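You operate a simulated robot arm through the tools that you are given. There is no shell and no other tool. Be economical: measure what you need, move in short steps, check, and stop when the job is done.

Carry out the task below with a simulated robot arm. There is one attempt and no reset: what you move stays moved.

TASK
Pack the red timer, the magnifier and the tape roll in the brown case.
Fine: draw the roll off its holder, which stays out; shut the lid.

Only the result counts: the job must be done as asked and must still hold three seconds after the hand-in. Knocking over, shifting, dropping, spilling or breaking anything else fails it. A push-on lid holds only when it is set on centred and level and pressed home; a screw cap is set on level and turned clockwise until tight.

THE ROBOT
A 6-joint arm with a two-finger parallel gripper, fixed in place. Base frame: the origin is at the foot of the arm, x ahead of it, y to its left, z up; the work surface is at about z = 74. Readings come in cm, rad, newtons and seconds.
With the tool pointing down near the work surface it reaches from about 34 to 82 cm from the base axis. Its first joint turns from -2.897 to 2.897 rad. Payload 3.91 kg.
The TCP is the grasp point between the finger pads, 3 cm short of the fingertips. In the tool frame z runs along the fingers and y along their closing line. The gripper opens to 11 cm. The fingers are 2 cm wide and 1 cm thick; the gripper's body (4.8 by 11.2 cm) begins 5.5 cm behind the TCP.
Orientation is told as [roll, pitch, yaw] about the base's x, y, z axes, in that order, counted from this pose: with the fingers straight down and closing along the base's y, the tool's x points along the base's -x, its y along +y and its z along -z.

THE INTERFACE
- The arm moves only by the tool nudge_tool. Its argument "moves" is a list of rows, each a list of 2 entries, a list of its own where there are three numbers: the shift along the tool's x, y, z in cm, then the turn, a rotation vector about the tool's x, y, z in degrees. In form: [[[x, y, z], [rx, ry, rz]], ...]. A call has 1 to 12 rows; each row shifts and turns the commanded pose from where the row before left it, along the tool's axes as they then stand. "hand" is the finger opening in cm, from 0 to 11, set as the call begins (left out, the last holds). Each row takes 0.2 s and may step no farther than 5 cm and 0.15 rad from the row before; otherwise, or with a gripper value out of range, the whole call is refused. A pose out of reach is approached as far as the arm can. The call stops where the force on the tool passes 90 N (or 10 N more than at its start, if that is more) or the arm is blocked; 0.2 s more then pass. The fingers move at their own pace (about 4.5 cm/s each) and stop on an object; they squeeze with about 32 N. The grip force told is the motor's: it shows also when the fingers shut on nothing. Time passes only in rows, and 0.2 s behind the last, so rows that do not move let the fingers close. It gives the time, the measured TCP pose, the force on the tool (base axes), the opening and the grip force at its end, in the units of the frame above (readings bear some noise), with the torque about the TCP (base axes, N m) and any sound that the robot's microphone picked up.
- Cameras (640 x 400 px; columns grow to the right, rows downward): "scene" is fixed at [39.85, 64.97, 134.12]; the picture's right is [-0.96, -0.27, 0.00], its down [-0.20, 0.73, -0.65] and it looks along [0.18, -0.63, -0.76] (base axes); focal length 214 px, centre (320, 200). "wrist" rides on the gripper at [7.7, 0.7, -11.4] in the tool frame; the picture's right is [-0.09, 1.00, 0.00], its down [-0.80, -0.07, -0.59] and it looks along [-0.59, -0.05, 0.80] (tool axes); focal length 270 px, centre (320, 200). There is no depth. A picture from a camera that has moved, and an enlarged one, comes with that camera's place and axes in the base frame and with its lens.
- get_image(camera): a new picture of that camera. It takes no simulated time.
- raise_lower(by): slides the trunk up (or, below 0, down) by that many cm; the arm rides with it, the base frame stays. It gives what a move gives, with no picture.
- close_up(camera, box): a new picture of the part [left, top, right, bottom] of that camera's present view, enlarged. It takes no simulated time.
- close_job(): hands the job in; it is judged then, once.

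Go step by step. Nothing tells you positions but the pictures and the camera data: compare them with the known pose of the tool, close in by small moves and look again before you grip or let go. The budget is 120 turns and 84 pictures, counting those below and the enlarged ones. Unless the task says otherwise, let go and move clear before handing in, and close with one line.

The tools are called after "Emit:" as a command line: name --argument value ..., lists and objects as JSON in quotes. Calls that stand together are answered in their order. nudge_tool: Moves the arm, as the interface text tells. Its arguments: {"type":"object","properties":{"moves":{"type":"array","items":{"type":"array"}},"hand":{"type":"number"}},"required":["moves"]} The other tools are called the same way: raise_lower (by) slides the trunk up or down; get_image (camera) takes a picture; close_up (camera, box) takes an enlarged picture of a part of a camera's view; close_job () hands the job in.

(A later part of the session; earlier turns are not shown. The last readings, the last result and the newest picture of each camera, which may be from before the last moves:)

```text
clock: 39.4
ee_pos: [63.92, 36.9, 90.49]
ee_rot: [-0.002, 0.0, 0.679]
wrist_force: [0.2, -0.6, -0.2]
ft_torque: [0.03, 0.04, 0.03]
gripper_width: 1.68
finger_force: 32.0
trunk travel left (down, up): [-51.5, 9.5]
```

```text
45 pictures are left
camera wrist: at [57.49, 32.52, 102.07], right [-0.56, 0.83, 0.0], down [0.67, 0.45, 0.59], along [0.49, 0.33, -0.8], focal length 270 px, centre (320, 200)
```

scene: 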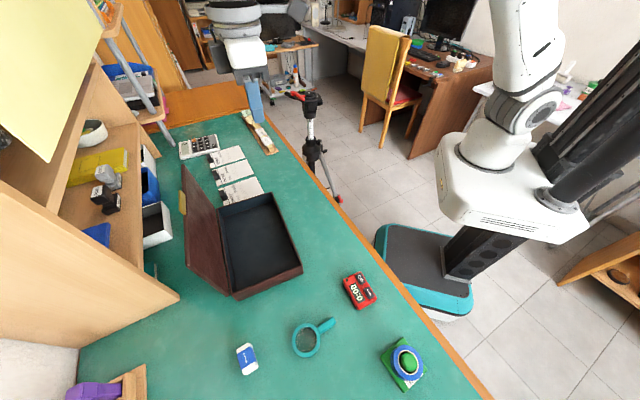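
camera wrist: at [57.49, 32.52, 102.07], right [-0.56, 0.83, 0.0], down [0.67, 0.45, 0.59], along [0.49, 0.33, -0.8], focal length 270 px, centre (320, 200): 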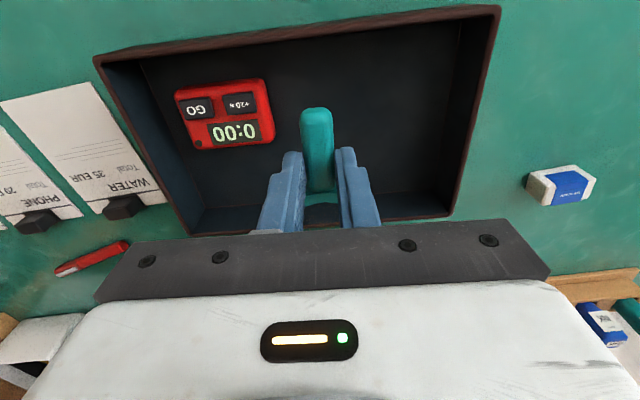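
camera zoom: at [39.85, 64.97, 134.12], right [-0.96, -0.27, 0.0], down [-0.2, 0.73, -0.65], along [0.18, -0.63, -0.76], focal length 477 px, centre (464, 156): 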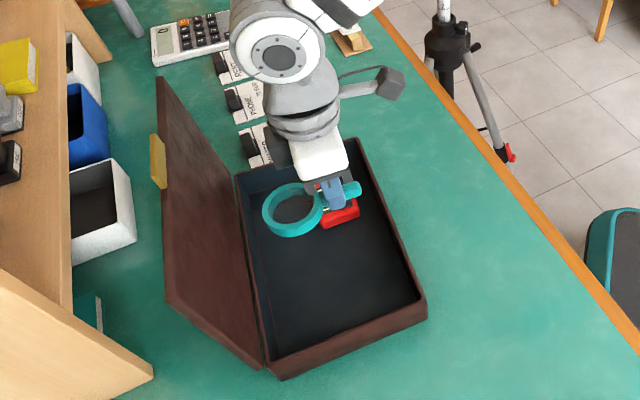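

Emit:
nudge_tool --moves '[[[0, 0, 4], [0, 0, 0]], [[0, 0, 4], [0, 0, 0]], [[0, 0, 2.5], [0, 0, 0]], [[0, 0, 1], [0, 0, 0]], [[0, 0, 0.6], [0, 0, 0]]]'

Emit:
nudge_tool --moves '[[[0, 0, 0.2], [0, 0, 0]]]'

Emit:
nudge_tool --moves '[[[0, 0, 0], [0, 0, 0]], [[0, 0, 0], [0, 0, 0]]]' --hand 4

Emit:
nudge_tool --moves '[[[0, 0, -3], [0, 0, 0]], [[0, 0, -4.5], [0, 0, 0]], [[0, 0, -4.5], [0, 0, 0]], [[0, 0, -3], [0, 0, 0]]]'

Emit:
close_up --camera "scene" --box '[170, 130, 340, 310]'

```text
clock: 40.6
ee_pos: [63.83, 36.94, 78.42]
ee_rot: [-0.002, 0.0, 0.679]
wrist_force: [0.0, 0.1, -0.7]
ft_torque: [-0.02, 0.06, 0.0]
gripper_width: 1.71
finger_force: 32.3
trunk travel left (down, up): [-51.5, 9.5]
```

```text
clock: 41.0
ee_pos: [63.98, 36.97, 78.15]
ee_rot: [0.0, 0.0, 0.679]
wrist_force: [-0.6, -1.3, 0.3]
ft_torque: [-0.03, -0.03, 0.01]
gripper_width: 1.72
finger_force: 31.3
trunk travel left (down, up): [-51.5, 9.5]
```

```text
clock: 41.6
ee_pos: [63.98, 36.84, 78.33]
ee_rot: [-0.001, 0.0, 0.679]
wrist_force: [0.2, 0.7, -0.1]
ft_torque: [-0.03, -0.02, 0.03]
gripper_width: 4.0
finger_force: 0.0
trunk travel left (down, up): [-51.5, 9.5]
```

```text
clock: 42.6
ee_pos: [64.14, 36.89, 93.15]
ee_rot: [-0.001, -0.001, 0.679]
wrist_force: [0.0, 0.0, 0.0]
ft_torque: [0.03, 0.02, 0.01]
gripper_width: 4.01
finger_force: 0.0
trunk travel left (down, up): [-51.5, 9.5]
```

```text
2.22 times, centred on (255, 220) of scene
camera zoom: at [39.85, 64.97, 134.12], right [-0.96, -0.27, 0.0], down [-0.2, 0.73, -0.65], along [0.18, -0.63, -0.76], focal length 477 px, centre (464, 156)
```

zoom: 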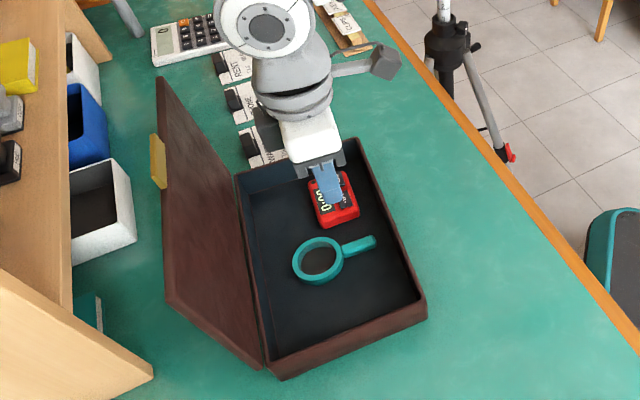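

The magnifier lies flat in the box. Now for the tape roll on its holder, near (23.5,56.6).

Emit:
nudge_tool --moves '[[[1.92, 4.08, 0.1], [0, 0, 0]], [[1.92, 4.08, 0.1], [0, 0, 0]], [[1.92, 4.08, 0.1], [0, 0, 0]], [[1.92, 4.08, 0.1], [0, 0, 0]], [[1.92, 4.08, 0.1], [0, 0, 0]], [[1.92, 4.08, 0.1], [0, 0, 0]], [[1.92, 4.08, 0.1], [0, 0, 0]], [[1.92, 4.08, 0.1], [0, 0, 0]], [[1.92, 4.08, 0.1], [0, 0, 0]], [[1.92, 4.08, 0.1], [0, 0, 0]]]' --hand 11

Emit:
get_image --camera "wrist"

Emit:
close_up --camera "scene" --box '[360, 320, 450, 400]'

```text
clock: 44.8
ee_pos: [23.22, 56.59, 92.14]
ee_rot: [-0.004, 0.0, 0.678]
wrist_force: [0.1, 0.5, -0.3]
ft_torque: [0.0, 0.02, 0.0]
gripper_width: 11.02
finger_force: 0.1
trunk travel left (down, up): [-51.5, 9.5]
```

```text
43 pictures are left
camera wrist: at [16.79, 52.35, 103.73], right [-0.56, 0.83, 0.0], down [0.67, 0.45, 0.6], along [0.5, 0.33, -0.8], focal length 270 px, centre (320, 200)
```

wrist: 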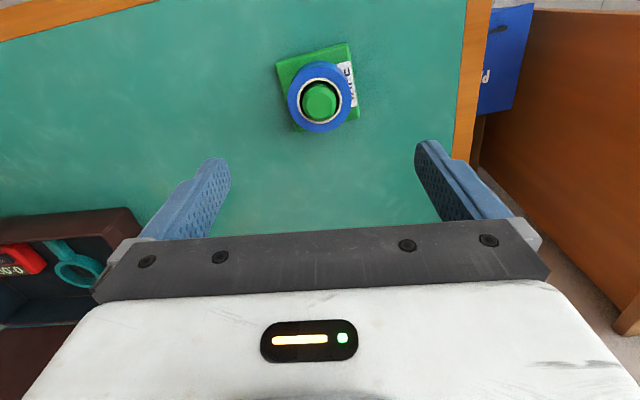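

```text
5.00 times, centred on (405, 360) of scene
camera zoom: at [39.85, 64.97, 134.12], right [-0.96, -0.27, 0.0], down [-0.2, 0.73, -0.65], along [0.18, -0.63, -0.76], focal length 1072 px, centre (-105, -600)
```

zoom: 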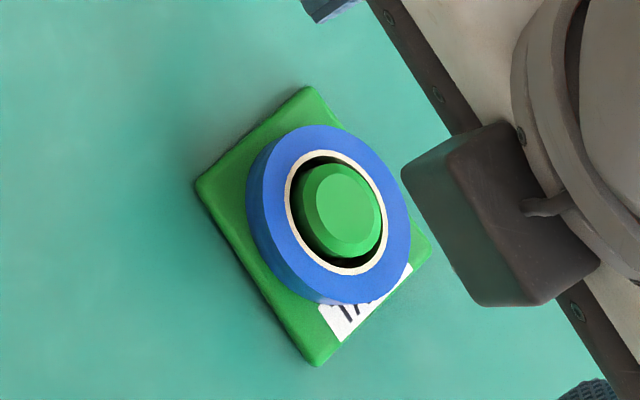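

The roll centre is about (23.1,56.5), with its top near z 77 and a diameter of 6.3 cm. I'll descend part way and check the centring.

Emit:
nudge_tool --moves '[[[0.1, 0, 4.5], [0, 0, 0]], [[0, 0, 4.5], [0, 0, 0]], [[0, 0, 2], [0, 0, 0]]]'

Emit:
get_image --camera "wrist"

Emit:
close_up --camera "scene" --box '[360, 320, 450, 400]'

```text
clock: 45.6
ee_pos: [23.25, 56.51, 81.3]
ee_rot: [-0.002, -0.001, 0.679]
wrist_force: [0.1, -0.6, 0.6]
ft_torque: [0.02, 0.03, -0.05]
gripper_width: 10.97
finger_force: 0.2
trunk travel left (down, up): [-51.5, 9.5]
```

```text
41 pictures are left
camera wrist: at [16.81, 52.15, 92.83], right [-0.56, 0.83, 0.0], down [0.67, 0.45, 0.6], along [0.5, 0.33, -0.8], focal length 270 px, centre (320, 200)
```

wrist: 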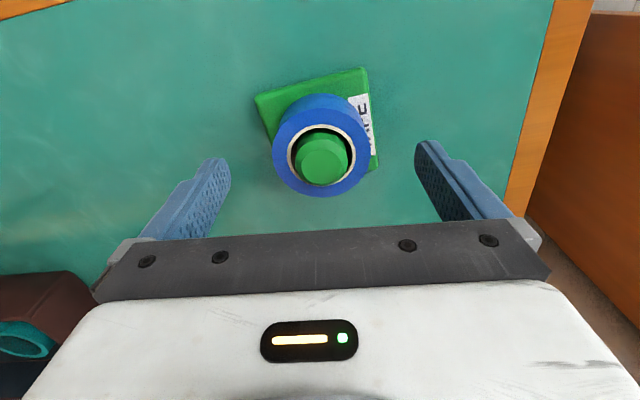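

```text
5.00 times, centred on (405, 360) of scene
camera zoom: at [39.85, 64.97, 134.12], right [-0.96, -0.27, 0.0], down [-0.2, 0.73, -0.65], along [0.18, -0.63, -0.76], focal length 1072 px, centre (-105, -600)
```

zoom: 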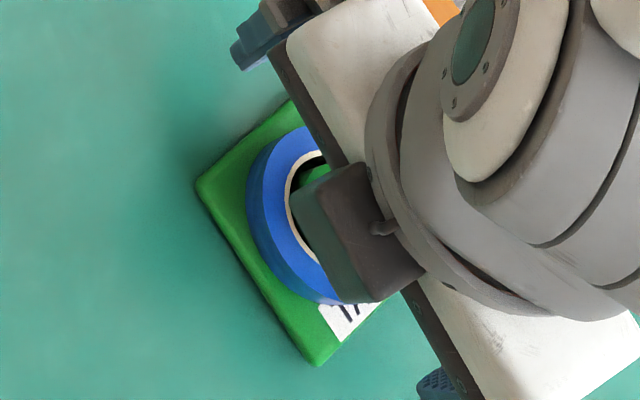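

Emit:
nudge_tool --moves '[[[0, 0, 1.5], [0, 0, 0]], [[0, 0, 1.05], [0, 0, 0]]]'

Emit:
close_up --camera "wrist" --box '[180, 60, 460, 240]'

```text
clock: 46.2
ee_pos: [23.37, 56.51, 78.6]
ee_rot: [-0.002, -0.002, 0.679]
wrist_force: [-0.3, 0.1, 0.1]
ft_torque: [-0.02, -0.01, -0.01]
gripper_width: 11.0
finger_force: 0.0
trunk travel left (down, up): [-51.5, 9.5]
```

```text
2.22 times, centred on (320, 150) of wrist
camera zoom: at [16.84, 52.13, 90.25], right [-0.56, 0.83, 0.0], down [0.67, 0.45, 0.6], along [0.5, 0.33, -0.8], focal length 601 px, centre (320, 311)
```

zoom: 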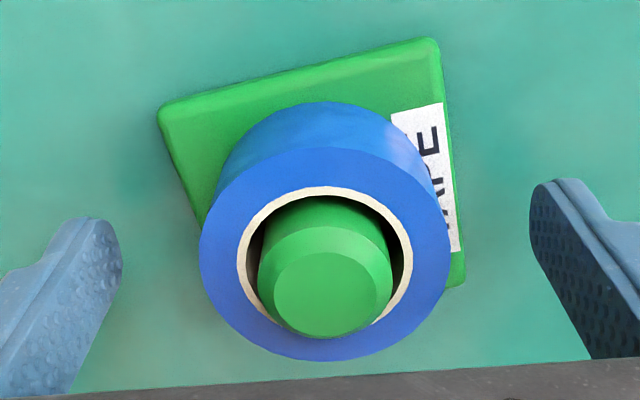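

Centred on the roll. I'll close on it and lift straight up.

Emit:
nudge_tool --moves '[[[0, 0, 0], [0, 0, 0]], [[0, 0, 0], [0, 0, 0]], [[0, 0, 0], [0, 0, 0]], [[0, 0, 0], [0, 0, 0]]]' --hand 3

Emit:
nudge_tool --moves '[[[0, 0, -0.5], [0, 0, 0]], [[0, 0, -0.8], [0, 0, 0]], [[0, 0, -1], [0, 0, 0]], [[0, 0, -1], [0, 0, 0]], [[0, 0, -1.5], [0, 0, 0]], [[0, 0, -2.2], [0, 0, 0]]]'

Emit:
get_image --camera "wrist"

Emit:
close_up --camera "scene" --box '[340, 300, 460, 400]'

```text
clock: 47.2
ee_pos: [23.27, 56.48, 78.66]
ee_rot: [-0.002, 0.0, 0.679]
wrist_force: [0.4, 0.5, 0.4]
ft_torque: [0.03, -0.03, 0.02]
gripper_width: 5.92
finger_force: 31.7
trunk travel left (down, up): [-51.5, 9.5]
```

```text
clock: 48.6
ee_pos: [23.33, 56.55, 85.65]
ee_rot: [-0.003, 0.001, 0.679]
wrist_force: [0.5, 0.6, -0.7]
ft_torque: [0.01, 0.02, 0.03]
gripper_width: 5.91
finger_force: 31.7
trunk travel left (down, up): [-51.5, 9.5]
```

```text
38 pictures are left
camera wrist: at [16.73, 52.14, 97.19], right [-0.56, 0.83, 0.0], down [0.67, 0.45, 0.6], along [0.5, 0.33, -0.8], focal length 270 px, centre (320, 200)
```

wrist: 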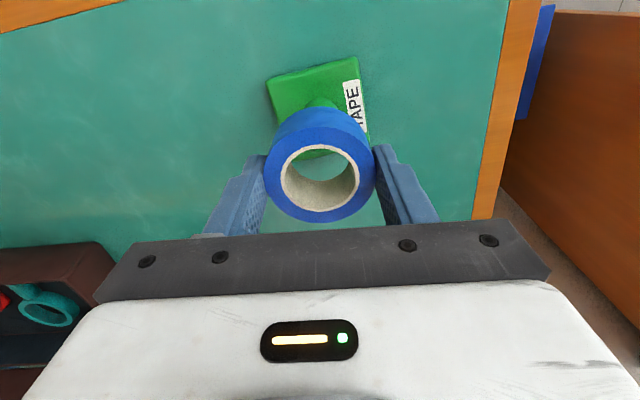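

```text
4.00 times, centred on (400, 350) of scene
camera zoom: at [39.85, 64.97, 134.12], right [-0.96, -0.27, 0.0], down [-0.2, 0.73, -0.65], along [0.18, -0.63, -0.76], focal length 858 px, centre (0, -400)
```

zoom: 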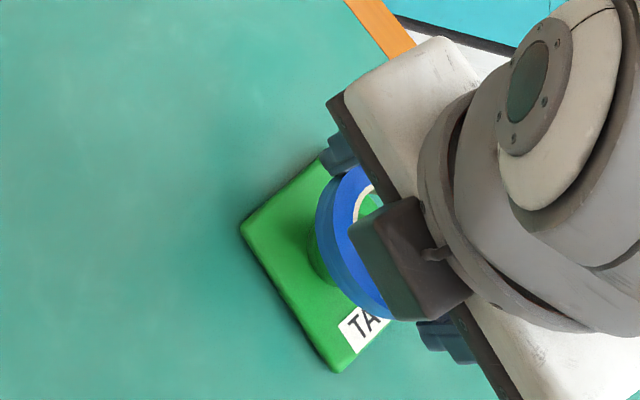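

The roll is off and the holder stayed in place. I'll carry the roll to the free end of the box.

Emit:
nudge_tool --moves '[[[0, 0, -3.5], [0, 0, 0]], [[0, 0, -3.5], [0, 0, 0]], [[-2.28, -4.24, 0], [0, 0, 0]], [[-2.28, -4.24, 0], [0, 0, 0]], [[-2.28, -4.24, 0], [0, 0, 0]], [[-2.28, -4.24, 0], [0, 0, 0]], [[-2.28, -4.24, 0], [0, 0, 0]], [[-2.28, -4.24, 0], [0, 0, 0]], [[-2.28, -4.24, 0], [0, 0, 0]], [[-2.28, -4.24, 0], [0, 0, 0]]]'

Emit:
get_image --camera "wrist"

Emit:
close_up --camera "scene" --box '[170, 130, 340, 310]'

```text
clock: 50.8
ee_pos: [58.71, 41.52, 92.7]
ee_rot: [-0.002, -0.001, 0.679]
wrist_force: [-0.7, 0.4, -0.3]
ft_torque: [-0.02, 0.01, 0.02]
gripper_width: 5.9
finger_force: 31.7
trunk travel left (down, up): [-51.5, 9.5]
```

```text
36 pictures are left
camera wrist: at [52.3, 37.22, 104.24], right [-0.56, 0.83, 0.0], down [0.67, 0.45, 0.59], along [0.49, 0.33, -0.8], focal length 270 px, centre (320, 200)
```

wrist: 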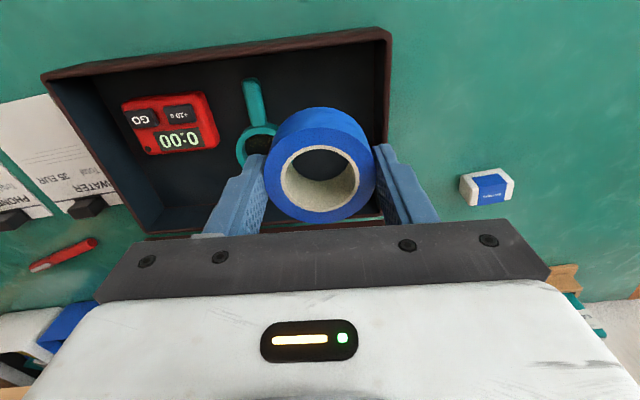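

```text
2.22 times, centred on (255, 220) of scene
camera zoom: at [39.85, 64.97, 134.12], right [-0.96, -0.27, 0.0], down [-0.2, 0.73, -0.65], along [0.18, -0.63, -0.76], focal length 477 px, centre (464, 156)
```

zoom: 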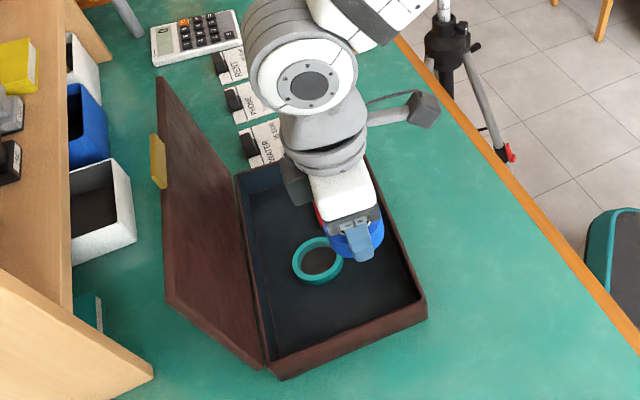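

Emit:
nudge_tool --moves '[[[0, -0.3, 4], [0, 0, 0]], [[0, 0, 4], [0, 0, 0]], [[0, 0, 3], [0, 0, 0]], [[0, 0, 2], [0, 0, 0]], [[0, 0, 0.8], [0, 0, 0]]]'

Emit:
close_up --camera "wrist" --box '[180, 40, 460, 240]'

Emit:
nudge_tool --moves '[[[0, 0, 0.3], [0, 0, 0]]]'

```text
clock: 52.0
ee_pos: [58.92, 41.19, 78.93]
ee_rot: [-0.002, 0.0, 0.679]
wrist_force: [-0.1, -1.1, 0.1]
ft_torque: [-0.01, 0.01, -0.03]
gripper_width: 5.9
finger_force: 31.9
trunk travel left (down, up): [-51.5, 9.5]
```

```text
2.00 times, centred on (320, 140) of wrist
camera zoom: at [52.49, 36.94, 90.46], right [-0.56, 0.83, 0.0], down [0.67, 0.45, 0.6], along [0.5, 0.33, -0.8], focal length 541 px, centre (320, 320)
```

zoom: 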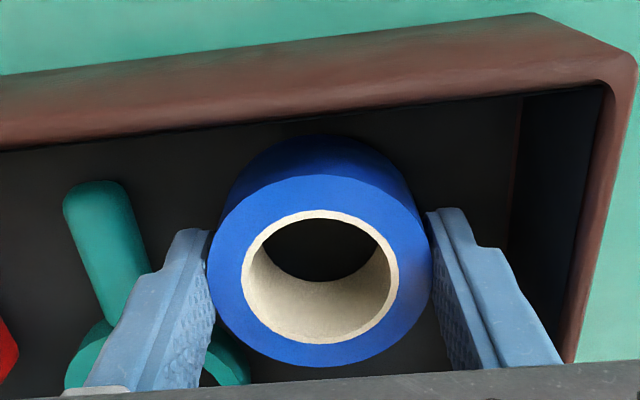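

```text
clock: 52.4
ee_pos: [58.98, 41.28, 78.66]
ee_rot: [-0.003, 0.0, 0.679]
wrist_force: [0.2, 0.4, 0.7]
ft_torque: [-0.02, 0.0, 0.06]
gripper_width: 5.91
finger_force: 31.6
trunk travel left (down, up): [-51.5, 9.5]
```

Emit:
nudge_tool --moves '[[[0, 0, 0.25], [0, 0, 0]]]'

Emit:
nudge_tool --moves '[[[0, 0, 0.25], [0, 0, 0]]]'

```text
clock: 52.8
ee_pos: [58.94, 41.27, 78.44]
ee_rot: [-0.002, 0.0, 0.68]
wrist_force: [-0.4, -1.0, -0.1]
ft_torque: [0.03, 0.03, 0.01]
gripper_width: 5.93
finger_force: 32.9
trunk travel left (down, up): [-51.5, 9.5]
```

```text
clock: 53.2
ee_pos: [58.83, 41.34, 78.42]
ee_rot: [-0.002, -0.002, 0.68]
wrist_force: [-1.1, 0.7, 5.8]
ft_torque: [0.08, 0.27, 0.01]
gripper_width: 5.89
finger_force: 31.9
trunk travel left (down, up): [-51.5, 9.5]
```

Floor contact is felt. I'll release gently and lift out.

Emit:
nudge_tool --moves '[[[0, 0, 0], [0, 0, 0]], [[0, 0, 0], [0, 0, 0]]]' --hand 6.9

Emit:
nudge_tool --moves '[[[0, 0, -3], [0, 0, 0]], [[0, 0, -4.5], [0, 0, 0]], [[0, 0, -4.5], [0, 0, 0]], [[0, 0, -4], [0, 0, 0]], [[3, 0, -4], [0, 0, 0]], [[4, 0, -1], [0, 0, 0]], [[4, 0, -1], [0, 0, 0]]]'

Emit:
close_up --camera "scene" --box '[140, 130, 340, 320]'

Emit:
get_image --camera "scene"

```text
clock: 53.8
ee_pos: [58.96, 41.16, 78.2]
ee_rot: [-0.002, -0.001, 0.677]
wrist_force: [-0.4, -0.4, 0.0]
ft_torque: [0.04, 0.0, 0.0]
gripper_width: 6.9
finger_force: 0.0
trunk travel left (down, up): [-51.5, 9.5]
```

```text
clock: 55.4
ee_pos: [50.2, 34.13, 100.31]
ee_rot: [-0.001, -0.003, 0.679]
wrist_force: [-0.7, 0.8, -0.2]
ft_torque: [0.0, 0.0, 0.01]
gripper_width: 6.91
finger_force: 0.1
trunk travel left (down, up): [-51.5, 9.5]
```

```text
2.11 times, centred on (240, 225) of scene
camera zoom: at [39.85, 64.97, 134.12], right [-0.96, -0.27, 0.0], down [-0.2, 0.73, -0.65], along [0.18, -0.63, -0.76], focal length 452 px, centre (488, 147)
```

zoom: 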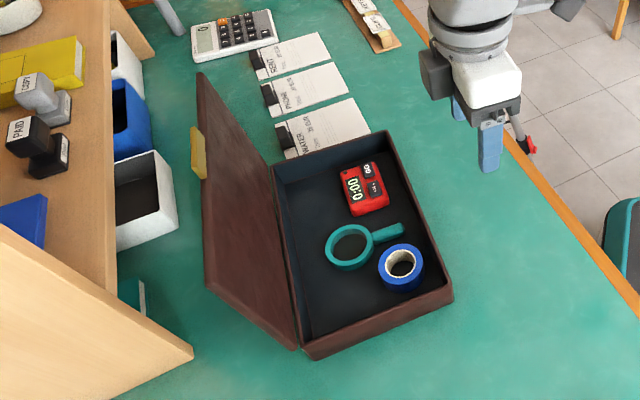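

```text
32 pictures are left
```

scene: 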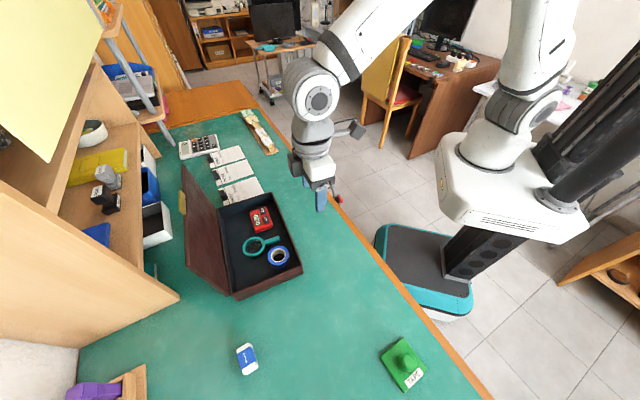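

All three items are packed, and the holder and eraser are untouched. The lid stands at about 95° with its tab near (76.5,44.3,98.8). I'll grip the tab by its sides with a near-horizontal tool and swing the lid shut, so first I lower the trunk and tilt.

Emit:
nudge_tool --moves '[[[0, 0, -5], [0, 0, 0]], [[0, 0, -5], [0, 0, 0]]]'

Emit:
raise_lower --by -18

Emit:
nudge_tool --moves '[[[0, 0, 0], [0, -8, 0]], [[0, 0, 0], [0, -8, 0]], [[0, 0, 0], [0, -8, 0]], [[0, 0, 0], [0, -8, 0]], [[0, 0, 0], [0, -8, 0]], [[0, 0, 0], [0, -8, 0]], [[0, 0, 0], [0, -8, 0]], [[0, 0, 0], [0, -8, 0]], [[0, 0, 0], [0, -6, 0]]]' --hand 8

```text
clock: 56.0
ee_pos: [50.29, 34.22, 110.33]
ee_rot: [-0.003, 0.0, 0.679]
wrist_force: [-0.1, 0.2, -0.3]
ft_torque: [-0.01, 0.02, 0.0]
gripper_width: 6.9
finger_force: 0.0
trunk travel left (down, up): [-51.5, 9.5]
```

```text
clock: 58.0
ee_pos: [50.32, 34.23, 92.24]
ee_rot: [-0.004, 0.0, 0.679]
wrist_force: [-0.3, -0.1, -0.2]
ft_torque: [0.03, 0.0, -0.02]
gripper_width: 6.86
finger_force: 0.0
trunk travel left (down, up): [-33.5, 27.5]
```

```text
clock: 60.0
ee_pos: [50.43, 34.09, 92.17]
ee_rot: [-0.007, -1.226, 0.683]
wrist_force: [0.3, -1.3, -0.1]
ft_torque: [0.03, 0.0, 0.02]
gripper_width: 8.01
finger_force: 0.2
out of reach, approached as far as the arm can: row 6
trunk travel left (down, up): [-33.5, 27.5]
```

Emit:
nudge_tool --moves '[[[-2.65, -1.68, 2.94], [0, 0, 0]], [[-2.65, -1.68, 2.94], [0, 0, 0]], [[-2.65, -1.68, 2.94], [0, 0, 0]], [[-2.65, -1.68, 2.94], [0, 0, 0]], [[-2.65, -1.68, 2.94], [0, 0, 0]]]'

Emit:
get_image --camera "wrist"

Emit:
close_up --camera "scene" --box '[140, 130, 340, 320]'

```text
clock: 61.2
ee_pos: [69.85, 39.21, 99.68]
ee_rot: [-0.005, -1.222, 0.683]
wrist_force: [0.7, 0.4, 1.3]
ft_torque: [-0.02, -0.02, 0.02]
gripper_width: 8.01
finger_force: 0.1
trunk travel left (down, up): [-33.5, 27.5]
```

```text
31 pictures are left
camera wrist: at [58.97, 31.26, 96.46], right [-0.6, 0.79, 0.08], down [-0.18, -0.23, 0.96], along [0.78, 0.56, 0.28], focal length 270 px, centre (320, 200)
```

wrist: 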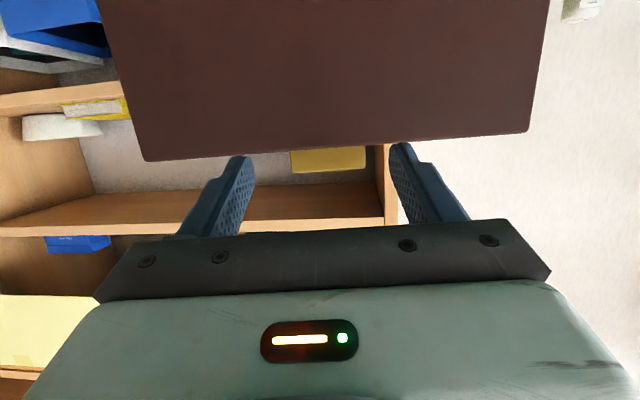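

```text
2.11 times, centred on (240, 225) of scene
camera zoom: at [39.85, 64.97, 134.12], right [-0.96, -0.27, 0.0], down [-0.2, 0.73, -0.65], along [0.18, -0.63, -0.76], focal length 452 px, centre (488, 147)
```

zoom: 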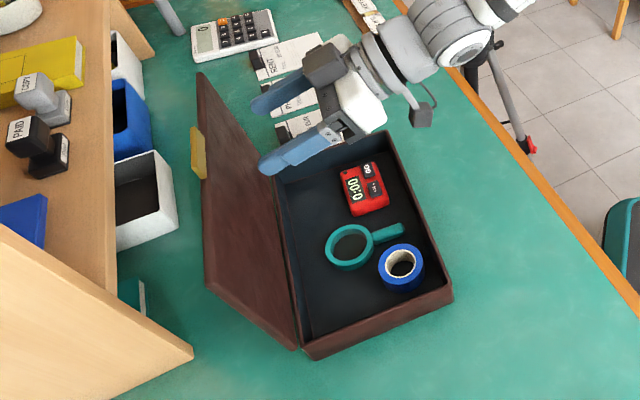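

The tab is 6 cm wide, between the open fingers and slightly to one side. I'll advance so the fingers straddle it.

Emit:
nudge_tool --moves '[[[-1.3, 0.3, 1.5], [0, 0, 0]], [[-0.87, 0, 2.4], [0, 0, 0]], [[-0.87, 0, 2.4], [0, 0, 0]]]'

Emit:
close_up --camera "wrist" --box '[160, 80, 480, 240]'

Emit:
close_up --camera "scene" --box '[150, 130, 260, 230]'

```text
clock: 62.0
ee_pos: [75.32, 43.68, 100.28]
ee_rot: [-0.005, -1.223, 0.682]
wrist_force: [0.2, -0.7, -0.1]
ft_torque: [0.01, -0.02, 0.0]
gripper_width: 8.0
finger_force: 0.1
trunk travel left (down, up): [-33.5, 27.5]
```

```text
2.00 times, centred on (320, 160) of wrist
camera zoom: at [64.46, 35.72, 97.1], right [-0.6, 0.79, 0.08], down [-0.18, -0.23, 0.96], along [0.78, 0.56, 0.28], focal length 541 px, centre (320, 280)
```

zoom: 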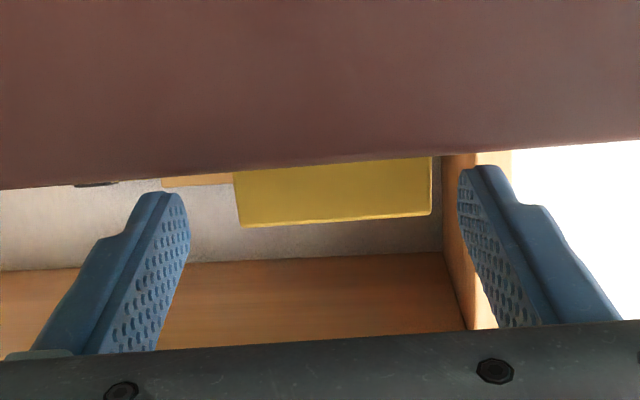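

```text
4.00 times, centred on (205, 180) of scene
camera zoom: at [39.85, 64.97, 134.12], right [-0.96, -0.27, 0.0], down [-0.2, 0.73, -0.65], along [0.18, -0.63, -0.76], focal length 858 px, centre (780, 280)
```

zoom: 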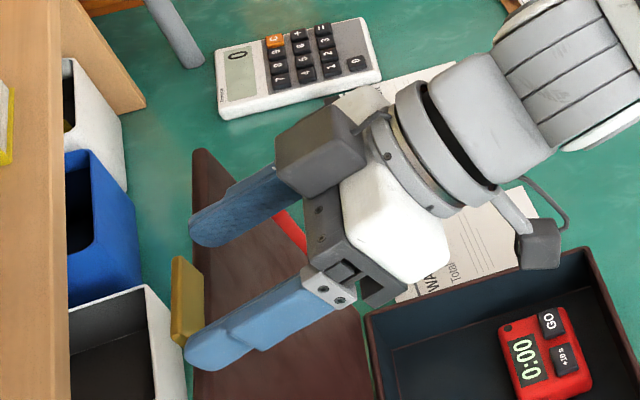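

Emit:
nudge_tool --moves '[[[-0.22, 0.15, 0.62], [0, 0, 0]]]'

Emit:
nudge_tool --moves '[[[0, 0, 0], [0, 0, 0]], [[0, 0, 0], [0, 0, 0]], [[0, 0, 0], [0, 0, 0]]]' --hand 3

Emit:
close_up --camera "wrist" --box '[160, 80, 480, 240]'

```text
clock: 62.4
ee_pos: [75.84, 44.12, 100.26]
ee_rot: [-0.006, -1.22, 0.684]
wrist_force: [0.3, 0.3, 0.6]
ft_torque: [-0.02, 0.03, -0.02]
gripper_width: 8.01
finger_force: 0.1
trunk travel left (down, up): [-33.5, 27.5]
```

```text
clock: 63.2
ee_pos: [75.72, 44.21, 100.32]
ee_rot: [-0.007, -1.222, 0.687]
wrist_force: [-1.3, 3.3, -0.2]
ft_torque: [0.16, -0.28, -0.06]
gripper_width: 5.95
finger_force: 31.9
trunk travel left (down, up): [-33.5, 27.5]
```

```text
2.00 times, centred on (320, 160) of wrist
camera zoom: at [64.86, 36.29, 97.08], right [-0.6, 0.79, 0.08], down [-0.18, -0.23, 0.96], along [0.78, 0.56, 0.28], focal length 541 px, centre (320, 280)
```

zoom: 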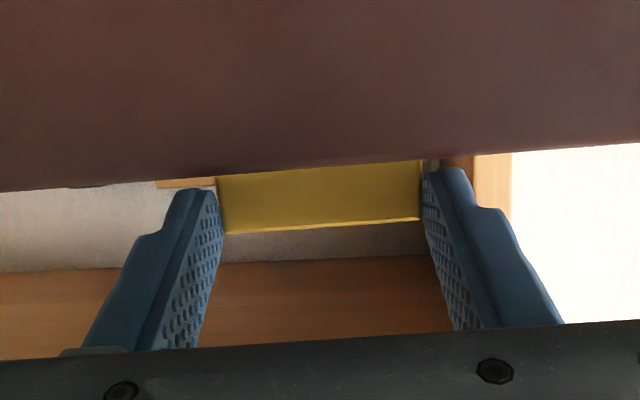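

The tab is gripped. I'll pull it back along the lid's arc, first by about 15°.

Emit:
nudge_tool --moves '[[[0.27, 0, -1.02], [0, 0, 0]], [[0.36, 0, -1.0], [0, 0, 0]], [[0.36, 0, -1.0], [0, 0, 0]], [[0.45, 0, -0.96], [0, 0, 0]], [[0.5, 0, -0.94], [0, 0, 0]]]'

Emit:
close_up --camera "scene" --box '[140, 130, 340, 320]'

```text
clock: 64.4
ee_pos: [71.54, 40.92, 100.41]
ee_rot: [-0.006, -1.225, 0.684]
wrist_force: [2.6, 3.4, 6.6]
ft_torque: [0.54, -0.24, 0.01]
gripper_width: 5.98
finger_force: 31.9
trunk travel left (down, up): [-33.5, 27.5]
```

```text
2.11 times, centred on (240, 225) of scene
camera zoom: at [39.85, 64.97, 134.12], right [-0.96, -0.27, 0.0], down [-0.2, 0.73, -0.65], along [0.18, -0.63, -0.76], focal length 452 px, centre (488, 147)
```

zoom: 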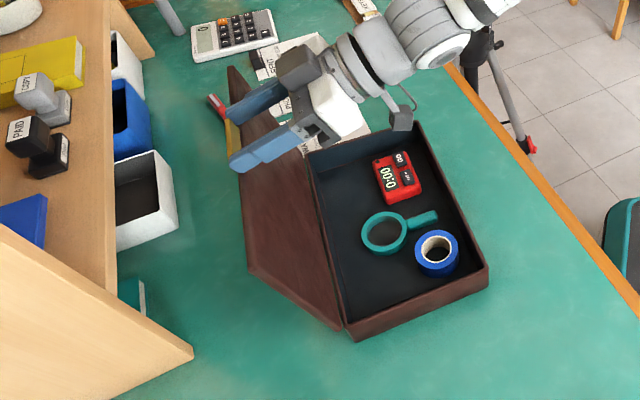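

The box slid back about 5 cm, towards its original spot, instead of the lid turning, because my pinch resists the tab's pivoting. I'll release, lift, tilt steeper and hook over the tab from behind, so the pull also presses down.

Emit:
nudge_tool --moves '[[[0, 0, 0], [0, 0, 0]], [[0, 0, 0], [0, 0, 0]]]' --hand 8.5

Emit:
nudge_tool --moves '[[[-2.82, 0, -1.02], [0, 0, 0]], [[-2.82, 0, -1.02], [0, 0, 0]], [[-2.82, 0, -1.02], [0, 0, 0]]]'

Emit:
nudge_tool --moves '[[[0, 0, 0], [0, 7.6, 0]], [[0, 0, 0], [0, 7.6, 0]], [[0, 0, 0], [0, 7.6, 0]], [[0, 0, 0], [0, 7.6, 0]], [[0, 0, 0], [0, 7.6, 0]]]' --hand 0

Emit:
close_up --camera "scene" --box '[140, 130, 340, 320]'

Emit:
get_image --camera "wrist"

```text
clock: 65.0
ee_pos: [71.5, 40.75, 100.17]
ee_rot: [-0.007, -1.225, 0.685]
wrist_force: [2.7, 0.3, 7.3]
ft_torque: [0.13, -0.15, -0.13]
gripper_width: 8.37
finger_force: 0.0
trunk travel left (down, up): [-33.5, 27.5]
```

```text
clock: 65.8
ee_pos: [71.65, 40.76, 109.13]
ee_rot: [-0.007, -1.224, 0.684]
wrist_force: [-0.5, 0.5, 0.7]
ft_torque: [0.02, -0.02, -0.01]
gripper_width: 8.49
finger_force: 0.1
trunk travel left (down, up): [-33.5, 27.5]
```

```text
clock: 67.0
ee_pos: [71.73, 36.2, 106.9]
ee_rot: [0.07, -0.659, 0.692]
wrist_force: [0.6, -0.6, -0.6]
ft_torque: [0.04, 0.06, 0.0]
gripper_width: 0.0
finger_force: 20.7
out of reach, approached as far as the arm can: row 1, 4, 5
trunk travel left (down, up): [-33.5, 27.5]
```

```text
2.11 times, centred on (240, 225) of scene
camera zoom: at [39.85, 64.97, 134.12], right [-0.96, -0.27, 0.0], down [-0.2, 0.73, -0.65], along [0.18, -0.63, -0.76], focal length 452 px, centre (488, 147)
```

zoom: 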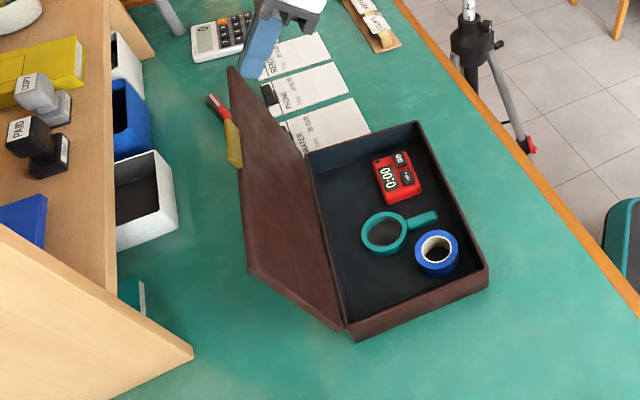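

```text
24 pictures are left
camera wrist: at [61.67, 27.68, 111.29], right [-0.61, 0.78, 0.11], down [0.28, 0.09, 0.96], along [0.74, 0.62, -0.28], focal length 270 px, centre (320, 200)
```

wrist: 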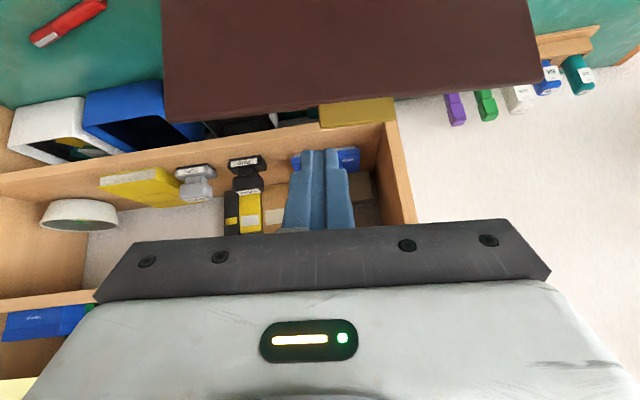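

I need more trunk height for the steeper tilt. The tab is now near (74.2,42,98.5), so I'll raise the trunk and set the orientation.

Emit:
raise_lower --by 22

Emit:
nudge_tool --moves '[[[0, 0, 0], [4, 0, 0]], [[0, 0, 0], [0, 5, 0]], [[0, 0, 0], [0, 5, 0]]]'

```text
clock: 69.3
ee_pos: [71.54, 36.4, 128.84]
ee_rot: [0.069, -0.66, 0.694]
wrist_force: [0.3, 0.4, 0.3]
ft_torque: [0.0, 0.02, -0.02]
gripper_width: 0.02
finger_force: 32.0
trunk travel left (down, up): [-55.5, 5.5]
```

```text
clock: 70.1
ee_pos: [71.55, 33.42, 127.43]
ee_rot: [0.112, -0.508, 0.703]
wrist_force: [0.1, -0.7, 0.3]
ft_torque: [0.01, 0.02, 0.0]
gripper_width: 0.02
finger_force: 32.1
out of reach, approached as far as the arm can: row 1, 2, 3
trunk travel left (down, up): [-55.5, 5.5]
```

Emit:
nudge_tool --moves '[[[2.18, 0, 3.94], [0, 0, 0]], [[2.18, 0, 3.94], [0, 0, 0]], [[2.18, 0, 3.94], [0, 0, 0]], [[2.18, 0, 3.94], [0, 0, 0]], [[0, 0, 0], [6.4, 0, 0]]]'

```text
clock: 71.3
ee_pos: [70.3, 33.91, 109.05]
ee_rot: [0.022, -0.527, 0.705]
wrist_force: [0.7, -0.7, 0.1]
ft_torque: [0.0, -0.01, 0.05]
gripper_width: 0.0
finger_force: 31.9
out of reach, approached as far as the arm can: row 5
trunk travel left (down, up): [-55.5, 5.5]
```

With this steep tilt the far side of the lid is out of reach. Instead I'll grip the tab again near-horizontally and turn the tool together with the lid, rotating rigidly about the hinge so the box needn't slide. First I back up, lower the trunk and tilt.

Emit:
nudge_tool --moves '[[[2.5, 0, -4], [0, 0, 0]], [[2.5, 0, -4], [0, 0, 0]], [[0, 0, 0], [1.3, -7, 0]], [[0, 0, 0], [0, -7, 0]]]'

Emit:
raise_lower --by -26

Emit:
nudge_tool --moves '[[[0, 0, 0], [0, -7, 0]], [[0, 0, 0], [0, -7, 0]], [[0, 0, 0], [0, -7, 0]]]' --hand 8

```text
clock: 72.3
ee_pos: [63.87, 28.05, 113.36]
ee_rot: [-0.031, -0.756, 0.711]
wrist_force: [-0.4, 0.2, 0.4]
ft_torque: [0.0, 0.01, 0.02]
gripper_width: 0.0
finger_force: 32.5
out of reach, approached as far as the arm can: row 1
trunk travel left (down, up): [-55.5, 5.5]
```

```text
clock: 75.0
ee_pos: [63.9, 28.05, 87.37]
ee_rot: [-0.027, -0.756, 0.713]
wrist_force: [0.2, 0.3, -0.6]
ft_torque: [-0.02, -0.02, -0.04]
gripper_width: 0.0
finger_force: 32.3
trunk travel left (down, up): [-29.5, 31.5]
```

```text
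clock: 75.8
ee_pos: [63.68, 28.32, 87.14]
ee_rot: [-0.018, -1.064, 0.723]
wrist_force: [0.6, 0.2, -0.2]
ft_torque: [0.06, 0.0, 0.01]
gripper_width: 6.86
finger_force: 0.0
out of reach, approached as far as the arm can: row 2
trunk travel left (down, up): [-29.5, 31.5]
```

Emit:
nudge_tool --moves '[[[0, 0, 0], [1.06, -4, 1.14]], [[-3.88, 1.0, 0.4], [0, 0, 0]], [[-3.88, 1.0, 0.4], [0, 0, 0]], [[-3.88, 1.0, 0.4], [0, 0, 0]], [[-3.88, 1.0, 0.4], [0, 0, 0]]]'

Emit:
get_image --camera "wrist"

Emit:
close_up --camera "scene" --box '[160, 130, 310, 260]'

```text
clock: 77.0
ee_pos: [67.28, 36.56, 100.63]
ee_rot: [0.002, -1.137, 0.68]
wrist_force: [0.6, -0.7, -0.9]
ft_torque: [-0.02, 0.03, 0.01]
gripper_width: 7.96
finger_force: 0.0
trunk travel left (down, up): [-29.5, 31.5]
```

```text
23 pictures are left
camera wrist: at [56.25, 28.51, 98.53], right [-0.6, 0.8, 0.08], down [-0.11, -0.18, 0.98], along [0.79, 0.57, 0.2], focal length 270 px, centre (320, 200)
```

wrist: 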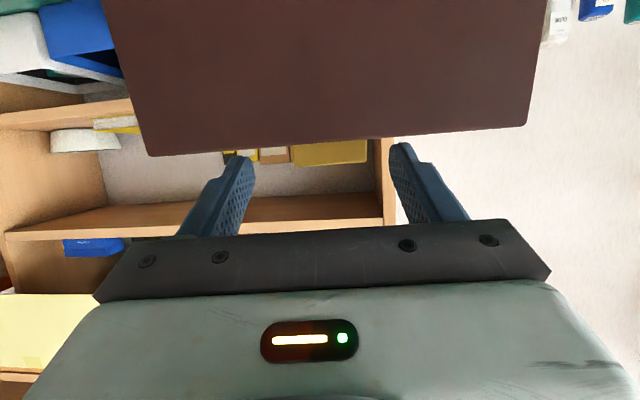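

```text
3.08 times, centred on (235, 195) of scene
camera zoom: at [39.85, 64.97, 134.12], right [-0.96, -0.27, 0.0], down [-0.2, 0.73, -0.65], along [0.18, -0.63, -0.76], focal length 660 px, centre (582, 215)
```

zoom: 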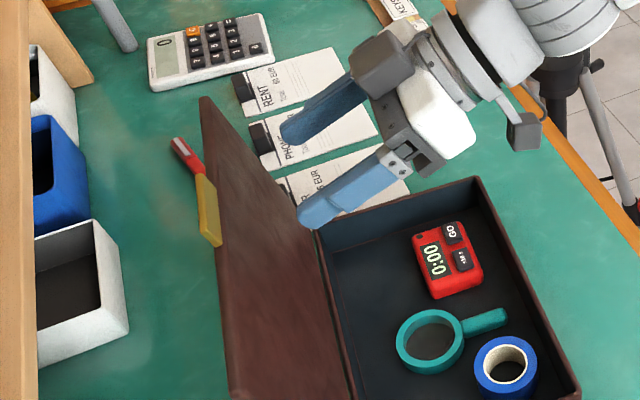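

Emit:
nudge_tool --moves '[[[-1.4, 0.65, 3.1], [0, 0, 0]], [[-1.37, 0, 3.14], [0, 0, 0]]]'

Emit:
close_up --camera "wrist" --box '[160, 80, 480, 240]'

```text
clock: 77.6
ee_pos: [72.25, 41.4, 100.32]
ee_rot: [0.004, -1.134, 0.681]
wrist_force: [-1.2, -3.4, -1.4]
ft_torque: [-0.13, 0.06, -0.13]
gripper_width: 7.97
finger_force: 0.1
trunk travel left (down, up): [-29.5, 31.5]
```

```text
2.00 times, centred on (320, 160) of wrist
camera zoom: at [61.18, 33.22, 98.22], right [-0.6, 0.8, 0.08], down [-0.11, -0.18, 0.98], along [0.79, 0.58, 0.2], focal length 541 px, centre (320, 280)
```

zoom: 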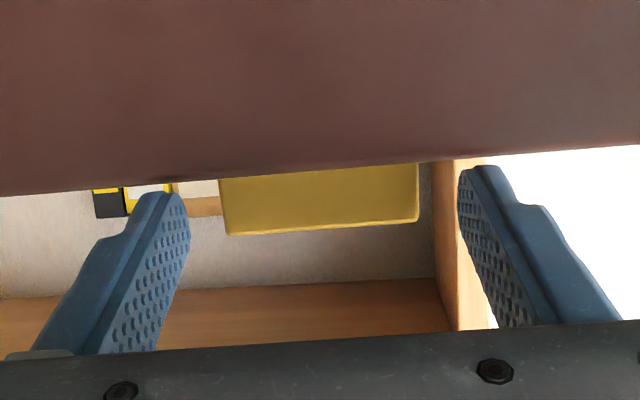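

Emit:
nudge_tool --moves '[[[-0.36, 0, -0.17], [0, 0, 0]], [[0, 0, 0], [0, 0, 0]]]'

Emit:
nudge_tool --moves '[[[-0.17, 0, 0.36], [0, 0, 0]], [[0, 0, 0], [0, 0, 0]], [[0, 0, 0], [0, 0, 0]], [[0, 0, 0], [0, 0, 0]]]' --hand 3

Emit:
close_up --camera "scene" --box '[160, 130, 310, 260]'

```text
clock: 78.2
ee_pos: [72.28, 41.37, 100.69]
ee_rot: [0.003, -1.133, 0.679]
wrist_force: [-0.4, -0.4, 0.3]
ft_torque: [0.01, 0.04, 0.01]
gripper_width: 8.01
finger_force: 0.1
trunk travel left (down, up): [-29.5, 31.5]
```

```text
clock: 79.2
ee_pos: [72.56, 41.55, 100.75]
ee_rot: [0.002, -1.136, 0.677]
wrist_force: [0.3, 1.8, 1.3]
ft_torque: [0.13, -0.22, 0.19]
gripper_width: 5.97
finger_force: 32.5
trunk travel left (down, up): [-29.5, 31.5]
```

```text
3.08 times, centred on (235, 195) of scene
camera zoom: at [39.85, 64.97, 134.12], right [-0.96, -0.27, 0.0], down [-0.2, 0.73, -0.65], along [0.18, -0.63, -0.76], focal length 660 px, centre (582, 215)
```

zoom: 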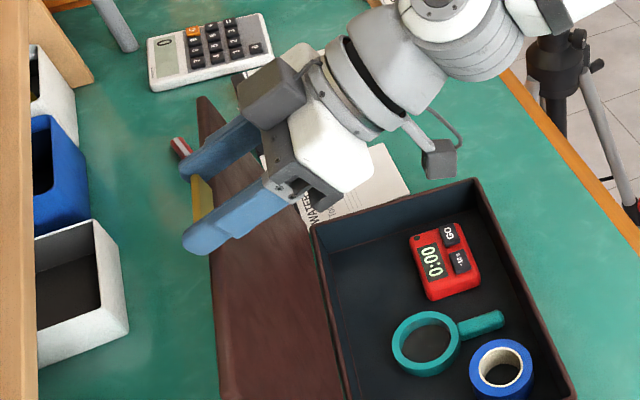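

Gripped. Now I rotate rigidly about the hinge in 2.5° steps, 10° first.

Emit:
nudge_tool --moves '[[[0.324, 0, -0.873], [0, -2.5, 0]], [[0.324, 0, -0.873], [0, -2.5, 0]], [[0.324, 0, -0.873], [0, -2.5, 0]], [[0.324, 0, -0.873], [0, -2.5, 0]]]'

Emit:
close_up --camera "scene" --box '[140, 130, 340, 320]'

```text
clock: 80.2
ee_pos: [70.55, 40.71, 100.76]
ee_rot: [0.034, -1.251, 0.67]
wrist_force: [-0.2, -0.7, 2.7]
ft_torque: [0.12, 0.37, 0.54]
gripper_width: 5.98
finger_force: 32.3
out of reach, approached as far as the arm can: row 1, 2, 3
trunk travel left (down, up): [-29.5, 31.5]
```

```text
2.11 times, centred on (240, 225) of scene
camera zoom: at [39.85, 64.97, 134.12], right [-0.96, -0.27, 0.0], down [-0.2, 0.73, -0.65], along [0.18, -0.63, -0.76], focal length 452 px, centre (488, 147)
```

zoom: 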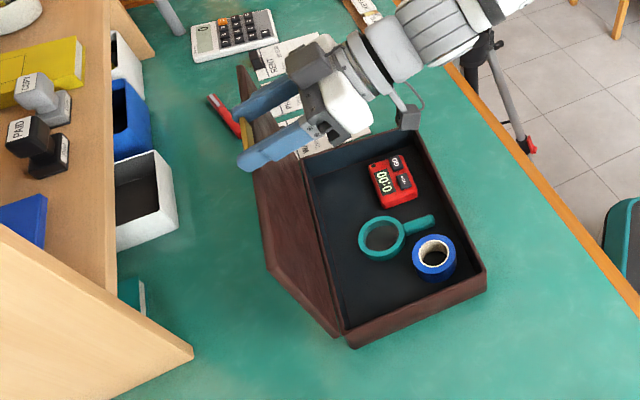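

The lid turned and the box stayed, though a wrist singularity clipped the motion. I'll continue.

Emit:
nudge_tool --moves '[[[0.35, 0, -0.86], [0.5, -2.5, 0]], [[0.35, 0, -0.86], [0.5, -2.5, 0]], [[0.35, 0, -0.86], [0.5, -2.5, 0]], [[0.35, 0, -0.86], [0, -2.5, 0]]]'

Emit:
close_up --camera "scene" --box '[140, 130, 340, 320]'

```text
clock: 81.2
ee_pos: [67.72, 38.49, 100.28]
ee_rot: [0.029, -1.426, 0.65]
wrist_force: [0.6, 2.5, 4.4]
ft_torque: [0.8, -0.2, 0.18]
gripper_width: 5.94
finger_force: 31.8
trunk travel left (down, up): [-29.5, 31.5]
```

```text
2.11 times, centred on (240, 225) of scene
camera zoom: at [39.85, 64.97, 134.12], right [-0.96, -0.27, 0.0], down [-0.2, 0.73, -0.65], along [0.18, -0.63, -0.76], focal length 452 px, centre (488, 147)
```

zoom: 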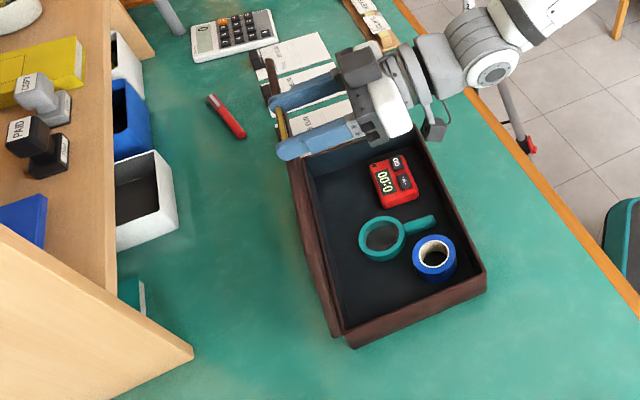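

Emit:
nudge_tool --moves '[[[0.31, 0, -0.866], [0, -2.5, 0]], [[0.31, 0, -0.866], [0, -2.5, 0]], [[0.31, 0, -0.866], [0, -2.5, 0]], [[0.31, 0, -0.866], [0, -2.5, 0]], [[0.31, 0, -0.866], [0, -2.5, 0]], [[0.31, 0, -0.866], [0, -2.5, 0]]]'

Emit:
close_up --camera "scene" --box '[140, 130, 340, 320]'

```text
clock: 82.6
ee_pos: [63.76, 35.07, 98.51]
ee_rot: [3.105, -1.458, -2.429]
wrist_force: [2.7, 0.2, -0.1]
ft_torque: [0.8, 0.4, 0.07]
gripper_width: 5.95
finger_force: 32.1
trunk travel left (down, up): [-29.5, 31.5]
```

```text
2.11 times, centred on (240, 225) of scene
camera zoom: at [39.85, 64.97, 134.12], right [-0.96, -0.27, 0.0], down [-0.2, 0.73, -0.65], along [0.18, -0.63, -0.76], focal length 452 px, centre (488, 147)
```

zoom: 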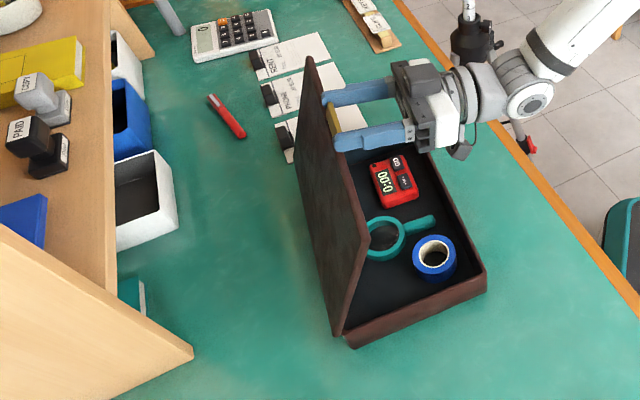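

Emit:
nudge_tool --moves '[[[0.31, 0, -0.866], [0, -2.5, 0]], [[0.31, 0, -0.866], [0, -2.5, 0]], [[0.31, 0, -0.866], [0, -2.5, 0]], [[0.31, 0, -0.866], [0, -2.5, 0]]]'

Emit:
nudge_tool --moves '[[[0, 0, 0], [0, 0, 0]], [[0, 0, 0], [0, 0, 0]]]' --hand 8.5

Emit:
close_up --camera "scene" --box '[140, 130, 340, 320]'

```text
clock: 83.6
ee_pos: [61.19, 33.18, 96.62]
ee_rot: [3.127, -1.283, -2.454]
wrist_force: [2.5, 0.1, 0.2]
ft_torque: [0.19, 0.63, -0.15]
gripper_width: 5.93
finger_force: 31.6
trunk travel left (down, up): [-29.5, 31.5]
```

```text
clock: 84.2
ee_pos: [61.19, 33.22, 96.68]
ee_rot: [3.128, -1.282, -2.455]
wrist_force: [-0.5, -0.5, -1.0]
ft_torque: [-0.02, -0.01, -0.04]
gripper_width: 8.5
finger_force: 0.0
trunk travel left (down, up): [-29.5, 31.5]
```

```text
2.11 times, centred on (240, 225) of scene
camera zoom: at [39.85, 64.97, 134.12], right [-0.96, -0.27, 0.0], down [-0.2, 0.73, -0.65], along [0.18, -0.63, -0.76], focal length 452 px, centre (488, 147)
```

zoom: 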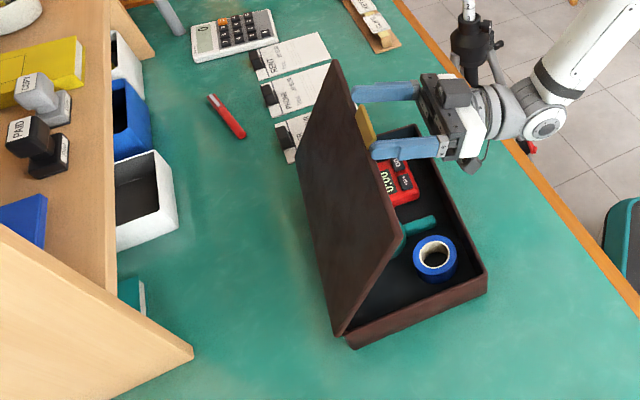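

The lid is at about 58° and holds, with the box steady. I'll back off, raise the trunk, turn the tool to vertical and push the lid down from its outer face.

Emit:
nudge_tool --moves '[[[-1.0, 0, -3.4], [0, 0, 0]], [[-1.0, 0, -3.4], [0, 0, 0]], [[-1.0, 0, -3.4], [0, 0, 0]]]' --hand 0

Emit:
raise_lower --by 24

Emit:
nudge_tool --moves '[[[0, 0, 0], [0, 8, 0]], [[0, 0, 0], [0, 8, 0]], [[0, 0, 0], [0, 8, 0]], [[0, 0, 0], [0, 8, 0]], [[0, 0, 0], [0, 8, 0]], [[0, 0, 0], [0, 8, 0]], [[0, 0, 0], [0, 8, 0]], [[0, 0, 0], [0, 8, 0]], [[0, 0, 0], [0, 8, 0]], [[0, 0, 0], [0, 8, 0]], [[0, 0, 0], [0, 8, 0]], [[0, 0, 0], [0, 8, 0]]]'

```text
clock: 85.0
ee_pos: [52.69, 26.42, 96.67]
ee_rot: [3.129, -1.282, -2.453]
wrist_force: [-0.1, 0.3, 0.6]
ft_torque: [-0.01, -0.02, 0.0]
gripper_width: 1.42
finger_force: 0.0
trunk travel left (down, up): [-29.5, 31.5]
```

```text
clock: 87.5
ee_pos: [52.84, 26.45, 120.73]
ee_rot: [3.128, -1.282, -2.453]
wrist_force: [-0.9, 0.1, -0.3]
ft_torque: [0.0, -0.03, 0.01]
gripper_width: 0.01
finger_force: 32.0
trunk travel left (down, up): [-53.5, 7.5]
```

```text
clock: 90.1
ee_pos: [53.57, 23.05, 117.71]
ee_rot: [0.105, -0.351, 0.691]
wrist_force: [1.0, 0.6, -0.8]
ft_torque: [0.04, 0.04, 0.01]
gripper_width: 0.0
finger_force: 32.2
out of reach, approached as far as the arm can: row 7, 8, 11, 12
trunk travel left (down, up): [-53.5, 7.5]
```

Emit:
nudge_tool --moves '[[[0, 0, 4], [0, 0, 0]], [[0, 0, 4], [6, 0, 0]], [[0, 0, 0], [0, 8, 0]], [[0, 0, 0], [0, 8, 0]], [[0, 0, 0], [0, 4, 0]]]'

Emit:
get_image --camera "scene"

```text
clock: 91.3
ee_pos: [53.75, 22.27, 107.12]
ee_rot: [0.191, -0.119, 0.715]
wrist_force: [-0.1, -0.5, 0.0]
ft_torque: [0.03, -0.01, 0.0]
gripper_width: 0.0
finger_force: 31.8
out of reach, approached as far as the arm can: row 2, 3, 4, 5
trunk travel left (down, up): [-53.5, 7.5]
```

```text
15 pictures are left
```

scene: 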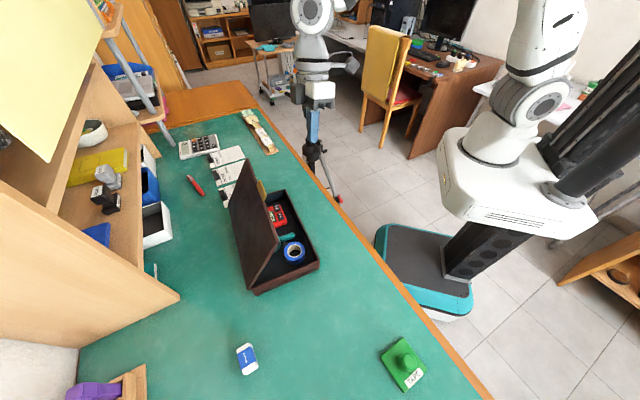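

Emit:
nudge_tool --moves '[[[0, 0, 0], [5, 0, 0]], [[0, 0, 0], [5, 0, 0]], [[0, 0, 0], [0, 5, 0]]]'

```text
clock: 92.1
ee_pos: [53.18, 22.48, 106.38]
ee_rot: [0.228, -0.058, 0.727]
wrist_force: [-0.4, -0.1, -0.3]
ft_torque: [0.0, -0.01, 0.0]
gripper_width: 0.01
finger_force: 31.5
out of reach, approached as far as the arm can: row 1, 2, 3
trunk travel left (down, up): [-53.5, 7.5]
```

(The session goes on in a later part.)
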